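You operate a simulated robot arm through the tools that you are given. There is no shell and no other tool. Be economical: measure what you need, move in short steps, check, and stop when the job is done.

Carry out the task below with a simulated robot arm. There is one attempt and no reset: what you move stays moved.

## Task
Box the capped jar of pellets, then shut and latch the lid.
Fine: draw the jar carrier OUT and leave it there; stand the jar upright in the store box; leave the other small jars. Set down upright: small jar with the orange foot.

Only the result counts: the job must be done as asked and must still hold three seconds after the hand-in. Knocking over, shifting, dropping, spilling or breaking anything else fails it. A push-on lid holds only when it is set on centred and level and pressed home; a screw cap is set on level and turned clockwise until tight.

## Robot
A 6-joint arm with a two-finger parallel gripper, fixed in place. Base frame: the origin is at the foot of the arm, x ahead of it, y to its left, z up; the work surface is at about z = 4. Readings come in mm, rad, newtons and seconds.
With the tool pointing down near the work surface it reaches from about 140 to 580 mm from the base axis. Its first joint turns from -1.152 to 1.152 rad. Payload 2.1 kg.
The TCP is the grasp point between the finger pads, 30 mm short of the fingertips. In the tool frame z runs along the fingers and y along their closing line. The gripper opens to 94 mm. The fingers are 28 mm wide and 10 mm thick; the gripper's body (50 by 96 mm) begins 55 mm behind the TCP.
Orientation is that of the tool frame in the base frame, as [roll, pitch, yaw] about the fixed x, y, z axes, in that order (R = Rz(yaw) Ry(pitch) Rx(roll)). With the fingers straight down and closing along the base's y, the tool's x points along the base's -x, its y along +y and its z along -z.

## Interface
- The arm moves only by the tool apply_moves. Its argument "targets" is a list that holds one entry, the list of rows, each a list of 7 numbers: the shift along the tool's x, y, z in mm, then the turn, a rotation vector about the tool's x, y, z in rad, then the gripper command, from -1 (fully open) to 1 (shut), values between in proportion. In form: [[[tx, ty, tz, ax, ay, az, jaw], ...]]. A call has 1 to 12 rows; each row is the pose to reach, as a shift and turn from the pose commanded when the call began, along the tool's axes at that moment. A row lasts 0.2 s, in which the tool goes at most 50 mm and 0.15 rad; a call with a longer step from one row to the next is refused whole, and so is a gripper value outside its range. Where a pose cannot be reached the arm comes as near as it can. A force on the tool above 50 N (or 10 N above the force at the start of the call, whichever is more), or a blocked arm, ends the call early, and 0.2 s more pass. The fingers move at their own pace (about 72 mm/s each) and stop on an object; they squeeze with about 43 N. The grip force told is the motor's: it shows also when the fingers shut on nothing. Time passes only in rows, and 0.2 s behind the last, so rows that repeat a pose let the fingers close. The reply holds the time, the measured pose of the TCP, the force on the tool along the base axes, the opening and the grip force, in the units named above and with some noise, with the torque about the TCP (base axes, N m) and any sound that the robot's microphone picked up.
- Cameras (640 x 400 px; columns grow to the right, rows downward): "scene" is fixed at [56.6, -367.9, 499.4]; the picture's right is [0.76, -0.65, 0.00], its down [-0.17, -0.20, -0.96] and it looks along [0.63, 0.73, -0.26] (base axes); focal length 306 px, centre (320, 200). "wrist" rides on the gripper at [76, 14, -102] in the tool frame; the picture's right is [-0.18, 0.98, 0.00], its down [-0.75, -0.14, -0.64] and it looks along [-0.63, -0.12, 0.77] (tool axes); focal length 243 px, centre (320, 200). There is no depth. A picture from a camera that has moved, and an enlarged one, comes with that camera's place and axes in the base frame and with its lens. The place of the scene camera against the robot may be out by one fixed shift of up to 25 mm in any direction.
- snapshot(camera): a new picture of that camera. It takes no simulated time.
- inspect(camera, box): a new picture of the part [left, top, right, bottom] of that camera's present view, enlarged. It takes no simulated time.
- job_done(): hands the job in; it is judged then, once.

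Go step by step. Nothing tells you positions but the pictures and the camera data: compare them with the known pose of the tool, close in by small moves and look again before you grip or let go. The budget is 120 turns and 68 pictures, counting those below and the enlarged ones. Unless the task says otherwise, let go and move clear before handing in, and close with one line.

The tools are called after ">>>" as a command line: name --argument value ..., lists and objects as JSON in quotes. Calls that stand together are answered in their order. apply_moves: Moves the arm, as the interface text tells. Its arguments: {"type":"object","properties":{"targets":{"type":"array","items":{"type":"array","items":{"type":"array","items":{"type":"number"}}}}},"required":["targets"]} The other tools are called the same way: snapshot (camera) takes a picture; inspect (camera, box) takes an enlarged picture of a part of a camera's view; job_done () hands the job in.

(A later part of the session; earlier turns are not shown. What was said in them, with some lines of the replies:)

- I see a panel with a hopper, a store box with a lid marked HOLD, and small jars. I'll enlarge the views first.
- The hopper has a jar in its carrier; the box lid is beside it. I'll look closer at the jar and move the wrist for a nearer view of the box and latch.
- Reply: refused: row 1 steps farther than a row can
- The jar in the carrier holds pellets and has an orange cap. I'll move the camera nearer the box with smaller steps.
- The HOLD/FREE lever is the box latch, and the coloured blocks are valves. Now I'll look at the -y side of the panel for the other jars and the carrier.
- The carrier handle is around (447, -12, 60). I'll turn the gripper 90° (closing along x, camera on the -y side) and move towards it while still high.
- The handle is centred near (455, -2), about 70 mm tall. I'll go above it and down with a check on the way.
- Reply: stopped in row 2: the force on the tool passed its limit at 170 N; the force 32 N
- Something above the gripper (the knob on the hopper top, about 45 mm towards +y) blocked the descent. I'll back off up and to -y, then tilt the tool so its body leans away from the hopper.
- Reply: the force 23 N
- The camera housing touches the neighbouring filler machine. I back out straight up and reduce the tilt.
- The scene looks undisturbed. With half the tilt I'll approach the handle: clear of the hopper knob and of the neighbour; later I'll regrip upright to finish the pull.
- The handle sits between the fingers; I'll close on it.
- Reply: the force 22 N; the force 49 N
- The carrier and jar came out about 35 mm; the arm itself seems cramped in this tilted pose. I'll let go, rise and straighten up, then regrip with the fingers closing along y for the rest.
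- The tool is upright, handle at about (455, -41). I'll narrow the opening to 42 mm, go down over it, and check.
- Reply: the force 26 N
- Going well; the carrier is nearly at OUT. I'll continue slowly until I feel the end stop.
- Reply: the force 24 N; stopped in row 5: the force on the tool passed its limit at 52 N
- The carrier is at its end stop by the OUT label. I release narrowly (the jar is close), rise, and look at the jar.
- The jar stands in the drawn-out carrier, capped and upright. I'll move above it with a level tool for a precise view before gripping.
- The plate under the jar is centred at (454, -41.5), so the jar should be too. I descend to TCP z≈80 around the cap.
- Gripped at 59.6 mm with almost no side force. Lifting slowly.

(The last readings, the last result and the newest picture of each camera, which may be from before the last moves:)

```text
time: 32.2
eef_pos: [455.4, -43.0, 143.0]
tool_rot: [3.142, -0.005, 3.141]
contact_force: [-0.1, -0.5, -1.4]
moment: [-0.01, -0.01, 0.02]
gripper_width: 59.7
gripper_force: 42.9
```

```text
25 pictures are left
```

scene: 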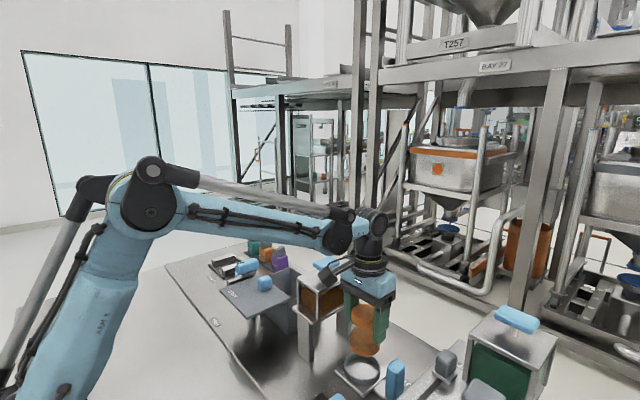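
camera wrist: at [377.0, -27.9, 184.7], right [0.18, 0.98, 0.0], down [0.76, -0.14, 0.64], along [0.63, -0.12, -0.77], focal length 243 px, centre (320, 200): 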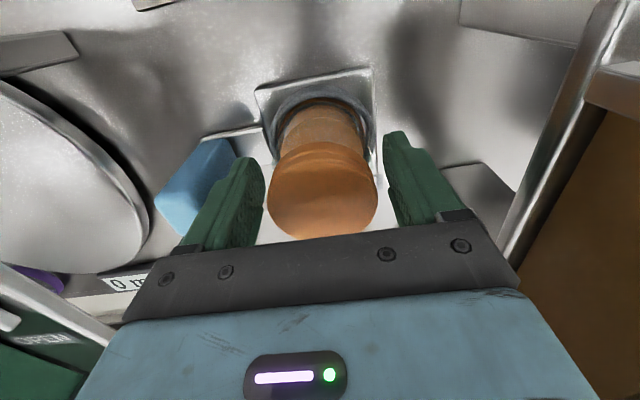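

The jar is up and the carrier stays OUT. I'll raise it above the hopper knob and carry it over to the box.

>>> apply_moves --targets '[[[0, 0, -30, 0, 0, 0, 1], [0, 0, -62, 0, 0, 0, 1], [0, 0, -94, 0, 0, 0, 1], [0, 0, -126, 0, 0, 0, 1], [0, 0, -152, 0, 0, 0, 1], [0, 0, -160, 0, 0, 0, 1]]]'

>>> apply_moves --targets '[[[0, 10, 0, 0, 0, 0, 1], [0, 35, 0, 0, 0, 0, 1], [0, 65, 0, 0, 0, 0, 1], [0, 95, 0, 0, 0, 0, 1], [0, 125, 0, 0, 0, 0, 1], [0, 155, 0, 0, 0, 0, 1], [0, 185, 0, 0, 0, 0, 1], [-5, 215, 0, 0, 0, 0, 1], [-10, 240, 0, 0, 0, 0, 1], [-12, 255, 0, 0, 0, 0, 1], [-12, 258, 0, 0, 0, 0, 1]]]'

>>> snapshot --camera "wrist"

>>> inspect --camera "scene" --box '[180, 190, 380, 360]'

```text
time: 33.6
eef_pos: [455.9, -43.4, 301.9]
tool_rot: [3.141, -0.006, 3.14]
contact_force: [0.4, 0.2, -1.4]
moment: [-0.02, 0.03, -0.01]
gripper_width: 59.5
gripper_force: 43.3
```

```text
time: 36.0
eef_pos: [464.9, 211.0, 298.9]
tool_rot: [3.139, -0.005, -3.141]
contact_force: [0.5, 0.4, -2.3]
moment: [0.01, 0.02, 0.03]
gripper_width: 59.6
gripper_force: 43.1
out of reach, approached as far as the arm can: row 10, 11
```

```text
24 pictures are left
camera wrist: at [388.6, 224.7, 401.3], right [0.18, 0.98, 0.0], down [0.76, -0.14, 0.64], along [0.63, -0.12, -0.77], focal length 243 px, centre (320, 200)
```

wrist: 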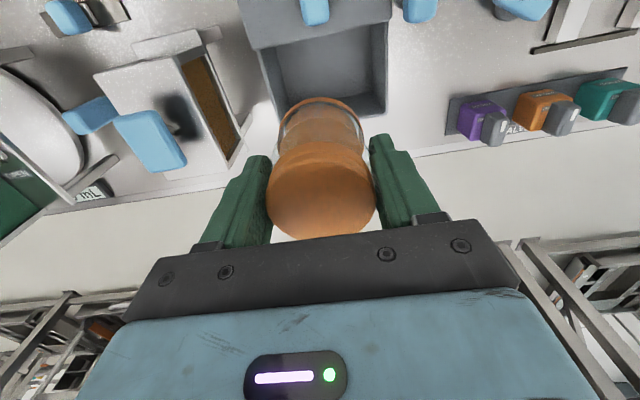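

```text
2.35 times, centred on (280, 275) of scene
camera zoom: at [56.6, -367.9, 499.4], right [0.76, -0.65, 0.0], down [-0.17, -0.2, -0.96], along [0.63, 0.73, -0.26], focal length 720 px, centre (414, 24)
```

zoom: 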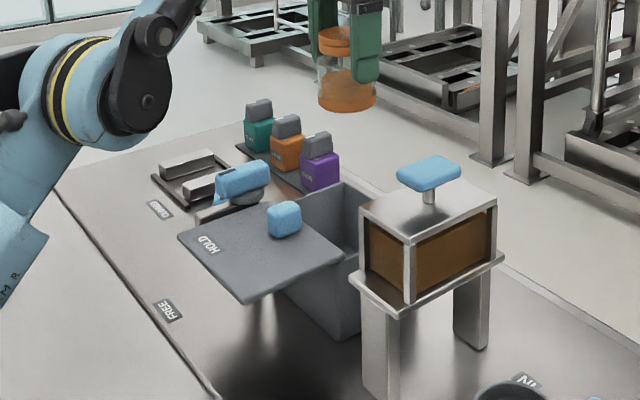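

The jar shows an orange foot, so it's the right one. The box opening spans about x 420–511, y 150–282; I lower partway over its centre (466, 216) and check.

>>> apply_moves --targets '[[[0, 0, 25, 0, 0, 0, 1], [0, 0, 50, 0, 0, 0, 1], [0, 0, 75, 0, 0, 0, 1], [0, 0, 100, 0, 0, 0, 1], [0, 0, 100, 0, 0, 0, 1]]]'

>>> snapshot --camera "wrist"

>>> inspect --camera "scene" --box '[180, 190, 380, 360]'

```text
time: 37.2
eef_pos: [463.3, 212.4, 198.5]
tool_rot: [-3.141, -0.006, 3.141]
contact_force: [-0.5, 0.1, -2.6]
moment: [0.0, 0.04, -0.03]
gripper_width: 59.5
gripper_force: 42.5
```

```text
22 pictures are left
camera wrist: at [387.5, 225.0, 301.2], right [0.18, 0.98, 0.0], down [0.76, -0.14, 0.64], along [0.63, -0.12, -0.77], focal length 243 px, centre (320, 200)
```

wrist: 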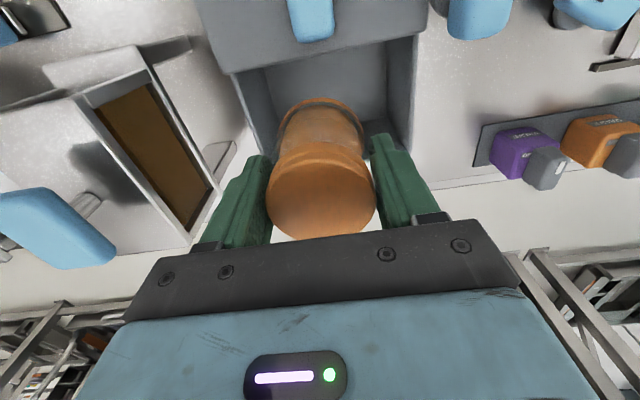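

```text
2.35 times, centred on (280, 275) of scene
camera zoom: at [56.6, -367.9, 499.4], right [0.76, -0.65, 0.0], down [-0.17, -0.2, -0.96], along [0.63, 0.73, -0.26], focal length 720 px, centre (414, 24)
```

zoom: 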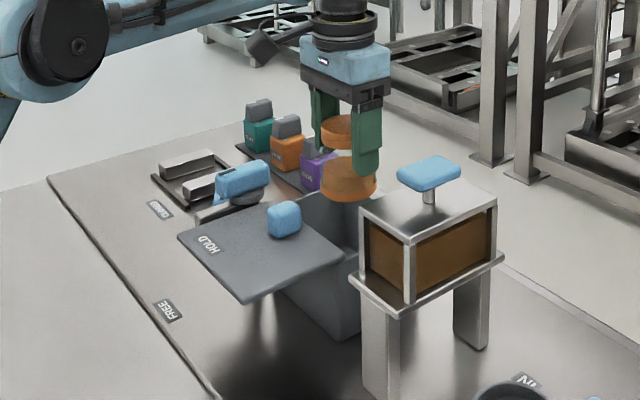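

>>> apply_moves --targets '[[[-3, 5, 20, 0, 0, 0, 1], [-3, 5, 40, 0, 0, 0, 1], [-3, 5, 60, 0, 0, 0, 1], [-3, 5, 80, 0, 0, 0, 1], [-3, 5, 95, 0, 0, 0, 1], [-3, 5, 105, 0, 0, 0, 1]]]'

>>> snapshot --camera "wrist"

```text
time: 38.6
eef_pos: [465.9, 216.9, 93.3]
tool_rot: [3.141, -0.006, 3.141]
contact_force: [0.6, 0.2, -2.0]
moment: [-0.01, 0.0, -0.02]
gripper_width: 59.5
gripper_force: 43.0
```

```text
20 pictures are left
camera wrist: at [390.2, 229.7, 196.8], right [0.18, 0.98, 0.0], down [0.76, -0.14, 0.64], along [0.63, -0.12, -0.77], focal length 243 px, centre (320, 200)
```

wrist: 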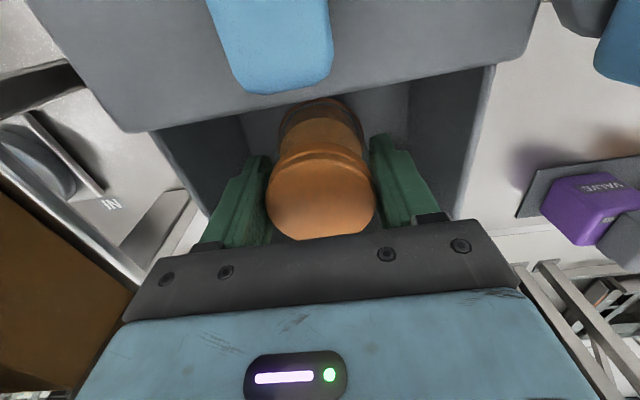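

Jar is well inside the box. Lowering in 2 mm steps to find the floor.

>>> apply_moves --targets '[[[0, 0, 4, 0, 0, 0, 1], [0, 0, 7, 0, 0, 0, 1], [0, 0, 9, 0, 0, 0, 1], [0, 0, 11, 0, 0, 0, 1], [0, 0, 13, 0, 0, 0, 1]]]'

```text
time: 39.8
eef_pos: [466.3, 215.6, 80.8]
tool_rot: [3.141, -0.004, 3.141]
contact_force: [-0.1, 0.6, -2.0]
moment: [0.0, 0.0, 0.01]
gripper_width: 59.7
gripper_force: 43.1
```

>>> apply_moves --targets '[[[0, 0, 2, 0, 0, 0, 1], [0, 0, 3, 0, 0, 0, 1], [0, 0, 4, 0, 0, 0, 1], [0, 0, 5, 0, 0, 0, 1], [0, 0, 6, 0, 0, 0, 1]]]'

```text
time: 41.0
eef_pos: [465.5, 214.8, 74.9]
tool_rot: [3.141, -0.006, 3.141]
contact_force: [-0.8, -0.7, 28.6]
moment: [-0.04, -0.04, 0.0]
gripper_width: 59.6
gripper_force: 43.0
```

Floor reached (28 N up). Ease off 1 mm, open, and rise.

>>> apply_moves --targets '[[[0, 0, -0.8, 0, 0, 0, 1], [0, 0, -0.8, 0, 0, 0, -0.6], [0, 0, -0.8, 0, 0, 0, -0.6], [0, 0, -0.8, 0, 0, 0, -0.6], [0, 0, -15, 0, 0, 0, -0.6], [0, 0, -40, 0, 0, 0, -0.6], [0, 0, -70, 0, 0, 0, -0.6], [0, 0, -110, 0, 0, 0, -0.6], [30, 0, -140, 0, 0, 0, -0.6], [60, 0, -170, 0, 0, 0, -0.6], [95, 0, -180, 0, 0, 0, -0.6]]]'

>>> snapshot --camera "wrist"

```text
time: 43.4
eef_pos: [371.7, 216.2, 255.7]
tool_rot: [-3.141, -0.005, 3.141]
contact_force: [-0.1, 0.0, -1.1]
moment: [0.0, 0.01, 0.0]
gripper_width: 75.1
gripper_force: 0.1
```

```text
19 pictures are left
camera wrist: at [295.4, 229.3, 358.7], right [0.18, 0.98, 0.0], down [0.76, -0.14, 0.64], along [0.63, -0.12, -0.77], focal length 243 px, centre (320, 200)
```

wrist: 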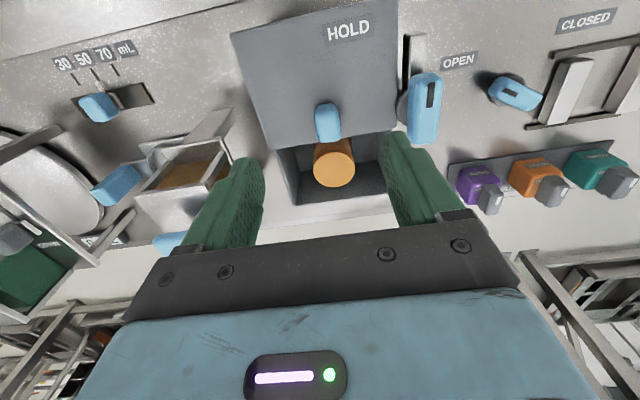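

The jar stands upright in the box, below the lid level. Next, grip the lid knob at about (391, 218, 121) and slide the lid towards +x.

>>> apply_moves --targets '[[[-10, 1, 30, 0, 0, 0, -0.3], [-19, 2, 60, 0, 0, 0, -0.2], [-19, 2, 85, 0, 0, 0, -0.2], [-19, 2, 105, 0, 0, 0, -0.2]]]'

>>> snapshot --camera "wrist"

>>> inspect --camera "scene" --box '[180, 210, 340, 350]'

```text
time: 44.4
eef_pos: [390.1, 217.5, 151.6]
tool_rot: [3.14, -0.002, 3.141]
contact_force: [0.0, 0.3, 0.7]
moment: [0.0, 0.01, -0.02]
gripper_width: 56.5
gripper_force: 0.1
```

```text
18 pictures are left
camera wrist: at [314.9, 231.4, 253.5], right [0.18, 0.98, 0.0], down [0.76, -0.14, 0.64], along [0.63, -0.12, -0.77], focal length 243 px, centre (320, 200)
```

wrist: 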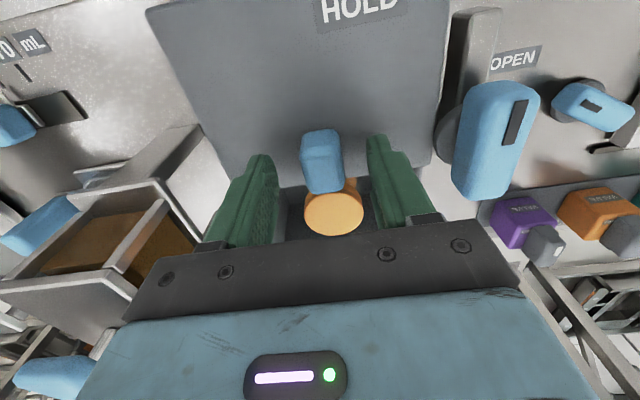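

```text
2.86 times, centred on (260, 280) of scene
camera zoom: at [56.6, -367.9, 499.4], right [0.76, -0.65, 0.0], down [-0.17, -0.2, -0.96], along [0.63, 0.73, -0.26], focal length 875 px, centre (491, -29)
```

zoom: 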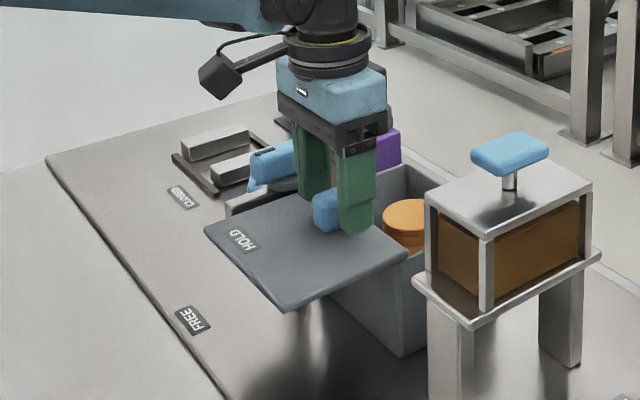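

>>> apply_moves --targets '[[[-2, 0, 6, 0, 0, 0, -0.2], [-2, 0, 11, 0, 0, 0, -0.2], [-2, 0, 15, 0, 0, 0, -0.2], [-2, 0, 15, 0, 0, 0, 1], [-2, 0, 15, 0, 0, 0, 1], [-2, 0, 15, 0, 0, 0, 1]]]'

```text
time: 45.2
eef_pos: [392.1, 218.6, 139.2]
tool_rot: [-3.14, -0.004, -3.141]
contact_force: [-0.2, 0.4, 9.6]
moment: [0.09, -0.12, 0.05]
gripper_width: 56.3
gripper_force: 0.0
stopped in row 3: the force on the tool passed its limit at 64 N (the readings are from after the stop); the commanded pose is now the measured one
```

The fingertips touched the lid (top ≈ z 108). I raise 2 mm and close on the knob.

>>> apply_moves --targets '[[[0, 0, -2.5, 0, 0, 0, -0.2], [0, 0, -2.5, 0, 0, 0, 1], [0, 0, -2.5, 0, 0, 0, 1], [0, 0, -2.5, 0, 0, 0, 1]]]'

>>> snapshot --camera "wrist"

```text
time: 46.2
eef_pos: [391.8, 219.5, 142.6]
tool_rot: [3.138, -0.003, -3.14]
contact_force: [3.0, 24.9, -5.9]
moment: [0.12, -0.28, -0.19]
gripper_width: 28.2
gripper_force: 44.7
```

```text
16 pictures are left
camera wrist: at [316.2, 232.7, 244.9], right [0.18, 0.98, 0.0], down [0.76, -0.14, 0.64], along [0.63, -0.11, -0.77], focal length 243 px, centre (320, 200)
```

wrist: 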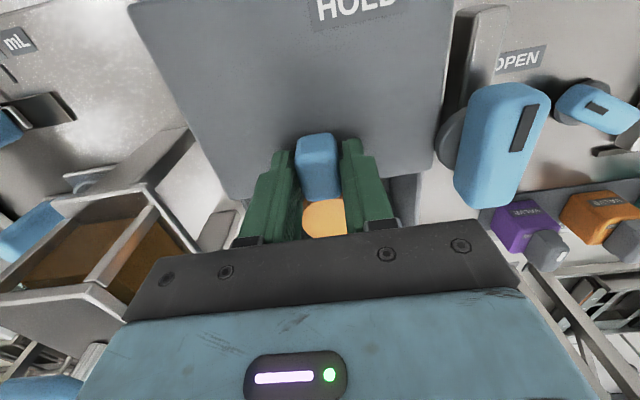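

>>> apply_moves --targets '[[[-2, 1.2, 0, 0, 0, 0, 1], [-7, 1.2, 0, 0, 0, 0, 1], [-13, 1.2, 0, 0, 0, 0, 1], [-19, 1.2, 0, 0, 0, 0, 1], [-25, 1.2, 0, 0, 0, 0, 1], [-31, 1.2, 0, 0, 0, 0, 1], [-37, 1.2, 0, 0, 0, 0, 1], [-43, 1.2, 0, 0, 0, 0, 1], [-49, 1.2, 0, 0, 0, 0, 1]]]'

>>> snapshot --camera "wrist"

```text
time: 48.2
eef_pos: [440.1, 219.6, 143.0]
tool_rot: [3.137, -0.006, -3.139]
contact_force: [0.0, 21.8, 11.3]
moment: [0.01, 0.02, -0.21]
gripper_width: 27.7
gripper_force: 45.4
```

```text
15 pictures are left
camera wrist: at [365.0, 232.9, 245.1], right [0.18, 0.98, 0.0], down [0.76, -0.14, 0.64], along [0.63, -0.12, -0.77], focal length 243 px, centre (320, 200)
```

wrist: 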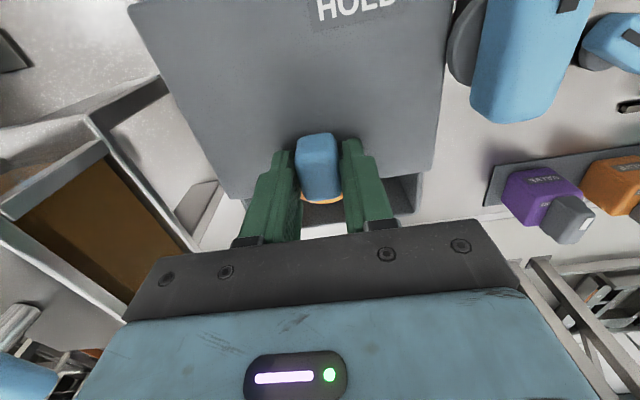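

The lid slides with the hand. I continue until the end stop.

>>> apply_moves --targets '[[[-5, 0.5, 0, 0, 0, 0, 1], [-10, 0.5, 0, 0, 0, 0, 1], [-15, 0.5, 0, 0, 0, 0, 1], [-20, 0.5, 0, 0, 0, 0, 1], [-25, 0.5, 0, 0, 0, 0, 1], [-30, 0.5, 0, 0, 0, 0, 1], [-34, 0.5, 0, 0, 0, 0, 1], [-38, 0.5, 0, 0, 0, 0, 1], [-42, 0.5, 0, 0, 0, 0, 1], [-46, 0.5, 0, 0, 0, 0, 1], [-50, 0.5, 0, 0, 0, 0, 1], [-54, 0.5, 0, 0, 0, 0, 1]]]'

>>> snapshot --camera "wrist"

>>> inspect --camera "scene" --box '[180, 210, 340, 350]'

```text
time: 50.8
eef_pos: [493.3, 219.8, 141.4]
tool_rot: [-3.138, -0.012, 3.141]
contact_force: [-29.4, 2.1, 17.6]
moment: [-0.1, -0.66, -0.02]
gripper_width: 27.6
gripper_force: 44.9
```

```text
14 pictures are left
camera wrist: at [418.0, 233.6, 245.2], right [0.18, 0.98, -0.01], down [0.76, -0.14, 0.63], along [0.62, -0.12, -0.77], focal length 243 px, centre (320, 200)
```

wrist: 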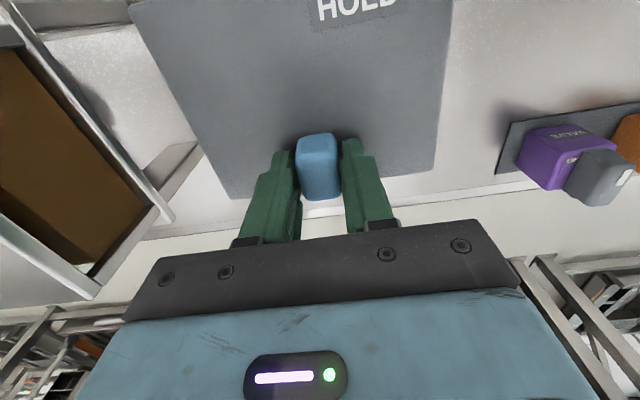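

```text
2.86 times, centred on (260, 280) of scene
camera zoom: at [56.5, -367.9, 499.4], right [0.76, -0.65, 0.0], down [-0.17, -0.2, -0.96], along [0.63, 0.73, -0.26], focal length 875 px, centre (491, -29)
```

zoom: 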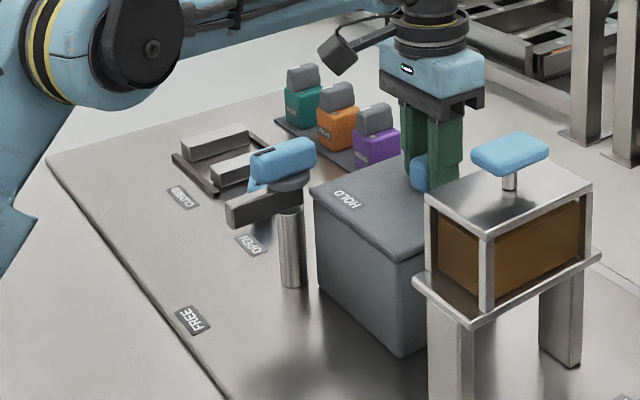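

The lid covers the box and resistance is rising; a bit more push confirms the stop.

>>> apply_moves --targets '[[[-2, 0, 0, 0, 0, 0, 1], [-4, 0, 0, 0, 0, 0, 1], [-6, 0, 0, 0, 0, 0, 1]]]'

```text
time: 51.6
eef_pos: [498.5, 220.0, 140.9]
tool_rot: [-3.139, -0.018, -3.141]
contact_force: [-40.2, 2.6, -5.9]
moment: [0.03, 0.0, -0.01]
gripper_width: 28.1
gripper_force: 44.6
```

>>> apply_moves --targets '[[[-2, 0, 0, 0, 0, 0, 1], [-4, 0, 0, 0, 0, 0, 1], [-6, 0, 0, 0, 0, 0, 1], [-8, 0, 0, 0, 0, 0, 1]]]'

>>> snapshot --camera "wrist"

```text
time: 52.6
eef_pos: [506.1, 219.7, 142.1]
tool_rot: [-3.14, -0.019, -3.141]
contact_force: [-39.9, 3.7, 3.2]
moment: [-0.03, 0.05, 0.01]
gripper_width: 27.9
gripper_force: 45.3
```

```text
12 pictures are left
camera wrist: at [431.9, 233.5, 245.5], right [0.18, 0.98, -0.01], down [0.76, -0.14, 0.63], along [0.62, -0.12, -0.78], focal length 243 px, centre (320, 200)
```

wrist: 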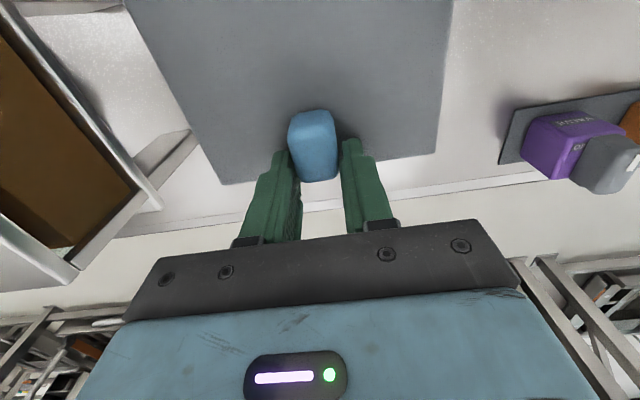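

The fingers slipped over the knob, so the lid is at its stop. I let go, rise and look at the latch lever.

>>> apply_moves --targets '[[[0, 0, 0, 0, 0, 0, -0.2], [0, 0, 0, 0, 0, 0, -0.2], [0, 0, -20, 0, 0, 0, -0.4], [10, 0, -60, 0, 0, 0, -0.6], [50, 20, -80, 0, 0, 0, -0.6], [90, 40, -90, 0, 0, 0, -0.6], [130, 60, -100, 0, 0, 0, -0.6], [160, 70, -110, 0, 0, 0, -0.6]]]'

>>> inspect --camera "wrist" --box '[200, 0, 440, 200]'

>>> inspect --camera "scene" --box '[210, 230, 310, 320]'

```text
time: 54.4
eef_pos: [351.1, 290.7, 253.9]
tool_rot: [3.141, -0.004, 3.141]
contact_force: [1.5, -0.4, -0.2]
moment: [0.0, 0.02, -0.03]
gripper_width: 75.5
gripper_force: 0.1
```

```text
2.00 times, centred on (320, 100) of wrist
camera zoom: at [274.6, 303.7, 356.2], right [0.19, 0.98, 0.0], down [0.76, -0.14, 0.64], along [0.63, -0.12, -0.77], focal length 485 px, centre (320, 400)
```

zoom: 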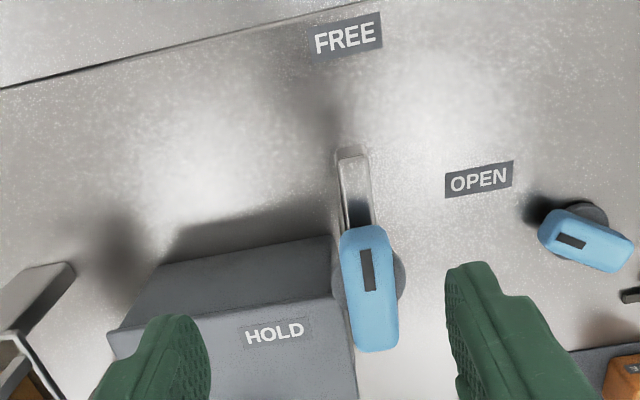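

```text
4.44 times, centred on (260, 275) of scene
camera zoom: at [56.6, -367.9, 499.4], right [0.76, -0.65, 0.0], down [-0.17, -0.2, -0.96], along [0.63, 0.73, -0.26], focal length 1361 px, centre (587, -133)
```

zoom: 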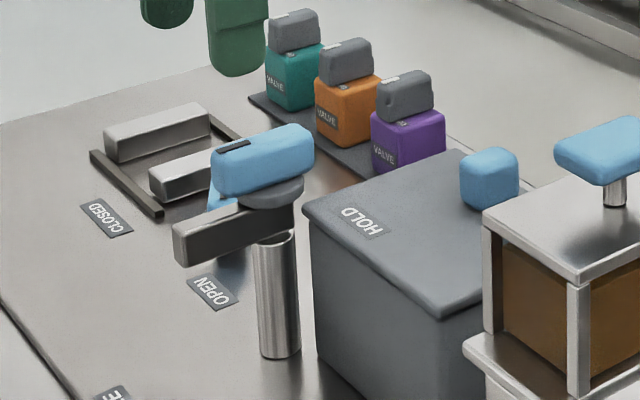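

The lid is closed. The latch grip is a bar-knob on a post at about (388, 307), pointing to FREE (-x); it must turn 90° so its bar lies over the lid at HOLD. I move above it.

>>> apply_moves --targets '[[[-20, 8, 20, 0, 0, 0, -0.4], [-37, 16, 40, 0, 0, 0, -0.2], [-37, 16, 64, 0, 0, 0, -0.2], [-37, 16, 64, 0, 0, 0, -0.2]]]'

>>> snapshot --camera "wrist"

>>> inspect --camera "scene" --box '[200, 200, 320, 320]'

```text
time: 55.4
eef_pos: [386.5, 306.9, 187.1]
tool_rot: [3.141, -0.005, -3.141]
contact_force: [1.1, 0.4, 0.5]
moment: [-0.01, -0.01, 0.01]
gripper_width: 56.3
gripper_force: 0.1
```

```text
9 pictures are left
camera wrist: at [311.2, 319.5, 290.4], right [0.18, 0.98, 0.0], down [0.76, -0.14, 0.64], along [0.63, -0.12, -0.77], focal length 243 px, centre (320, 200)
```

wrist: 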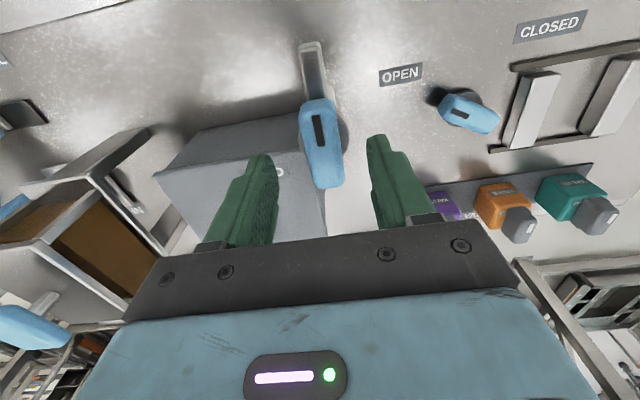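

```text
3.33 times, centred on (260, 260) of scene
camera zoom: at [56.6, -367.9, 499.4], right [0.76, -0.65, 0.0], down [-0.17, -0.2, -0.96], along [0.63, 0.73, -0.26], focal length 1020 px, centre (520, 0)
```

zoom: 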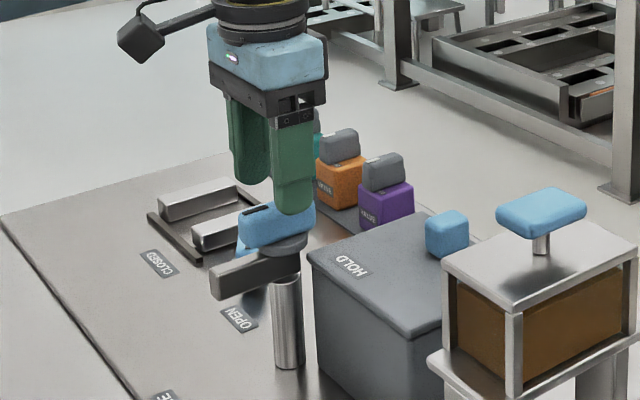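

>>> apply_moves --targets '[[[-5.5, 0, 10, 0, 0, 0, -0.2], [-5.5, 0, 19, 0, 0, 0, -0.2], [-5.5, 0, 27, 0, 0, 0, -0.2], [-5.5, 0, 27, 0, 0, 0, -0.2]]]'

>>> inspect --camera "scene" --box '[200, 200, 320, 320]'

```text
time: 56.4
eef_pos: [391.9, 304.8, 160.7]
tool_rot: [3.141, -0.005, -3.141]
contact_force: [0.4, -0.4, 0.4]
moment: [0.02, 0.04, 0.03]
gripper_width: 56.4
gripper_force: 0.0
```

```text
3.33 times, centred on (260, 260) of scene
camera zoom: at [56.6, -367.9, 499.4], right [0.76, -0.65, 0.0], down [-0.17, -0.2, -0.96], along [0.63, 0.73, -0.26], focal length 1020 px, centre (520, 0)
```

zoom: 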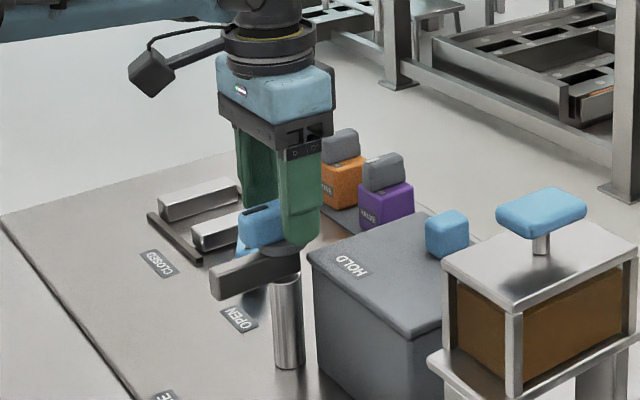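

Fingers straddle the grip. Closing.

>>> apply_moves --targets '[[[0, 1.5, 0, 0, 0, 0, 1], [0, 1.5, 0, 0, 0, 0, 1], [0, 1.5, 0, 0, 0, 0, 1], [0, 1.5, 0, 0, 0, 0, 1]]]'

```text
time: 57.4
eef_pos: [392.1, 308.5, 161.1]
tool_rot: [-3.141, -0.005, 3.14]
contact_force: [1.2, 7.0, -2.4]
moment: [0.0, -0.28, -0.02]
gripper_width: 23.9
gripper_force: 45.7
```

Now turn counter-clockwise (seen from above), towards the lid, in stages.

>>> apply_moves --targets '[[[0, 0, 0, 0, 0, -0.08, 1], [0, 0, 0, 0, 0, -0.16, 1], [0, 0, 0, 0, 0, -0.24, 1], [0, 0, 0, 0, 0, -0.32, 1], [0, 0, 0, 0, 0, -0.4, 1], [0, 0, 0, 0, 0, -0.48, 1], [0, 0, 0, 0, 0, -0.56, 1]]]'

>>> inspect --camera "scene" --box '[200, 200, 320, 320]'

```text
time: 59.0
eef_pos: [391.6, 306.9, 161.1]
tool_rot: [3.138, -0.006, -2.58]
contact_force: [4.3, 11.2, 3.3]
moment: [-0.32, 0.78, -0.01]
gripper_width: 23.7
gripper_force: 44.8
```

```text
3.33 times, centred on (260, 260) of scene
camera zoom: at [56.6, -367.9, 499.4], right [0.76, -0.65, 0.0], down [-0.17, -0.2, -0.96], along [0.63, 0.73, -0.26], focal length 1020 px, centre (520, 0)
```

zoom: 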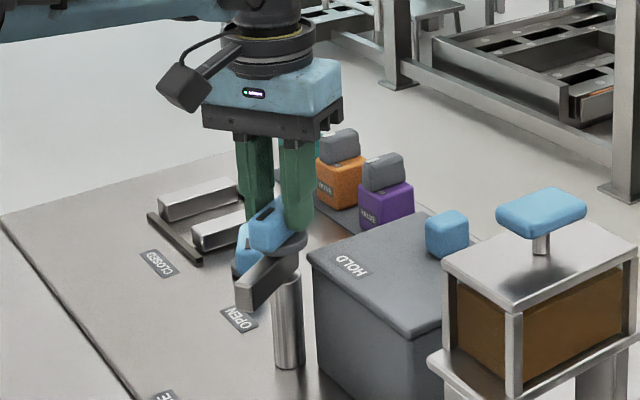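

The lever turns freely with the hand towards the lid. I continue.

>>> apply_moves --targets '[[[0, 0, 0, 0, 0, -0.09, 1], [0, 0, 0, 0, 0, -0.18, 1], [0, 0, 0, 0, 0, -0.27, 1], [0, 0, 0, 0, 0, -0.36, 1], [0, 0, 0, 0, 0, -0.45, 1], [0, 0, 0, 0, 0, -0.54, 1], [0, 0, 0, 0, 0, -0.63, 1], [0, 0, 0, 0, 0, -0.72, 1], [0, 0, 0, 0, 0, -0.81, 1], [0, 0, 0, 0, 0, -0.9, 1], [0, 0, 0, 0, 0, -0.97, 1], [0, 0, 0, 0, 0, -1.02, 1]]]'

>>> inspect --camera "scene" --box '[200, 200, 320, 320]'

```text
time: 61.6
eef_pos: [394.1, 306.4, 161.2]
tool_rot: [3.139, 0.001, -1.562]
contact_force: [20.1, 3.7, 15.5]
moment: [-0.88, -0.61, -0.61]
gripper_width: 23.7
gripper_force: 45.1
```

```text
3.33 times, centred on (260, 260) of scene
camera zoom: at [56.6, -367.9, 499.4], right [0.76, -0.65, 0.0], down [-0.17, -0.2, -0.96], along [0.63, 0.73, -0.26], focal length 1020 px, centre (520, 0)
```

zoom: 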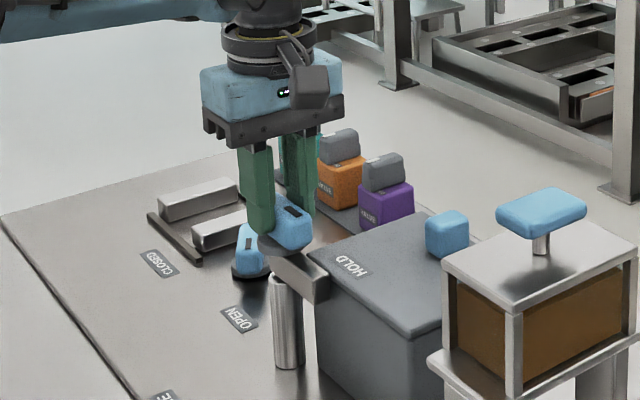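

The bar points to -y but just short of the lid; the HOLD label lies about 25° further. I keep turning until the stop.

>>> apply_moves --targets '[[[0, 0, 0, 0, 0, -0.06, 1], [0, 0, 0, 0, 0, -0.12, 1], [0, 0, 0, 0, 0, -0.18, 1], [0, 0, 0, 0, 0, -0.24, 1], [0, 0, 0, 0, 0, -0.3, 1], [0, 0, 0, 0, 0, -0.36, 1], [0, 0, 0, 0, 0, -0.42, 1], [0, 0, 0, 0, 0, -0.46, 1]]]'

>>> inspect --camera "scene" --box '[200, 200, 320, 320]'

```text
time: 63.4
eef_pos: [393.7, 305.0, 159.8]
tool_rot: [3.138, -0.001, -1.11]
contact_force: [19.4, -5.7, -5.9]
moment: [-0.45, -0.5, -3.04]
gripper_width: 38.5
gripper_force: 44.9
```

```text
3.33 times, centred on (260, 260) of scene
camera zoom: at [56.7, -367.9, 499.4], right [0.76, -0.65, 0.0], down [-0.17, -0.2, -0.96], along [0.63, 0.73, -0.26], focal length 1020 px, centre (520, 0)
```

zoom: 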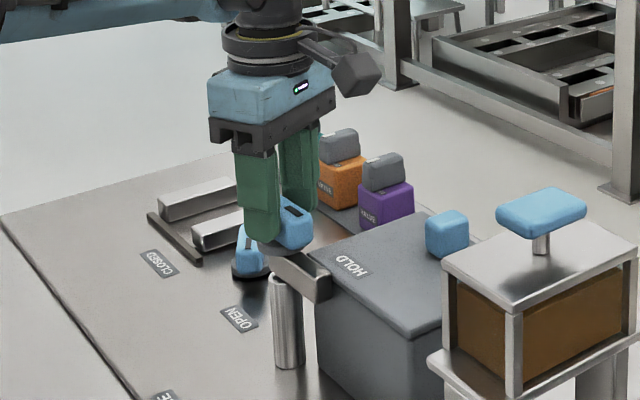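

The lever stopped at 90° (the fingers only twisted on the grip): it's at its end stop, with the bar standing behind the lid's edge. I'll turn the hand back flat, release, rise and check.

>>> apply_moves --targets '[[[0, 0, 0, 0, 0, 0.08, 1], [0, 0, 0, 0, 0, 0.16, 1], [0, 0, 0, 0, 0, 0.24, 1], [0, 0, 0, 0, 0, 0.32, 1], [0, 0, 0, 0, 0, 0.38, 1], [0, 0, 0, 0, 0, 0.42, 1], [0, 0, 0, 0, 0, 0.42, 1]]]'

>>> apply_moves --targets '[[[0, 0, 0, 0, 0, 0, -0.2], [0, 0, 0, 0, 0, 0, -0.2], [0, 0, 0, 0, 0, 0, -0.2], [0, 0, -20, 0, 0, 0, -0.2], [0, 0, -60, 0, 0, 0, -0.2], [0, 0, -100, 0, 0, 0, -0.2], [0, 20, -130, 0, 0, 0, -0.2], [0, 60, -150, 0, 0, 0, -0.2]]]'

>>> inspect --camera "scene" --box '[200, 200, 320, 320]'

>>> snapshot --camera "wrist"

```text
time: 65.0
eef_pos: [392.4, 307.6, 160.7]
tool_rot: [-3.141, 0.007, -1.522]
contact_force: [20.3, 11.7, -5.3]
moment: [0.39, -0.48, -0.94]
gripper_width: 24.7
gripper_force: 45.4
```

```text
time: 66.8
eef_pos: [332.7, 304.7, 311.1]
tool_rot: [3.136, 0.0, -1.521]
contact_force: [-0.5, -0.1, 0.0]
moment: [-0.01, -0.03, -0.01]
gripper_width: 56.4
gripper_force: 0.1
```

```text
3.33 times, centred on (260, 260) of scene
camera zoom: at [56.7, -367.9, 499.4], right [0.76, -0.65, 0.0], down [-0.17, -0.2, -0.96], along [0.63, 0.73, -0.26], focal length 1020 px, centre (520, 0)
```

zoom: 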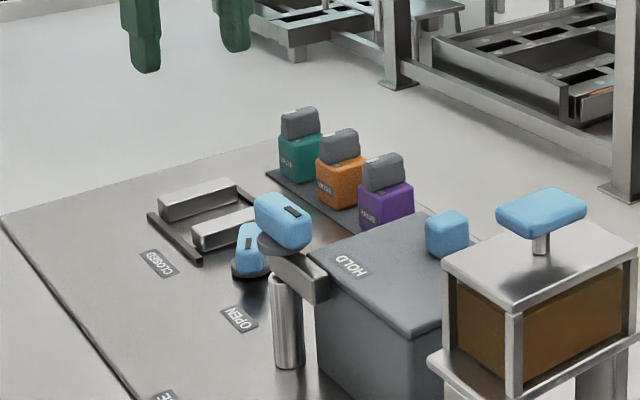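

```text
2 pictures are left
camera wrist: at [322.1, 226.8, 414.1], right [-0.99, 0.14, 0.01], down [0.11, 0.76, 0.64], along [0.08, 0.64, -0.77], focal length 243 px, centre (320, 200)
```

wrist: 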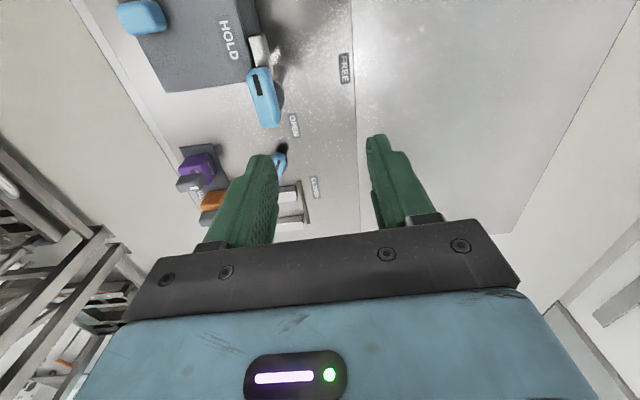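

The bar lies behind the closed lid's edge next to HOLD. One last overall check of the scene.

>>> snapshot --camera "scene"

```text
1 pictures are left
```

scene: 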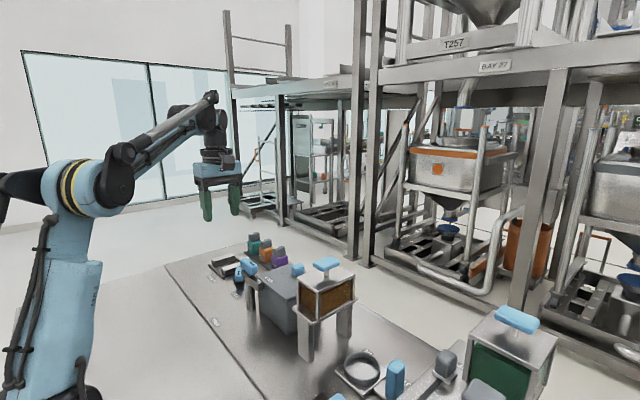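

The carrier is OUT and empty, the lid is shut with the latch across at HOLD, and nothing else looks disturbed. I'm handing in.

>>> job_done

```text
The job is handed in.
```

I handed the job in: the pellet jar with the orange foot stands upright in the closed box. The latch lever is at its end stop at HOLD, and the jar carrier is left at OUT. On the way the arm bumped something by the hopper (170 N peak) and pressed the neighbouring filler. I saw nothing shifted by either contact.
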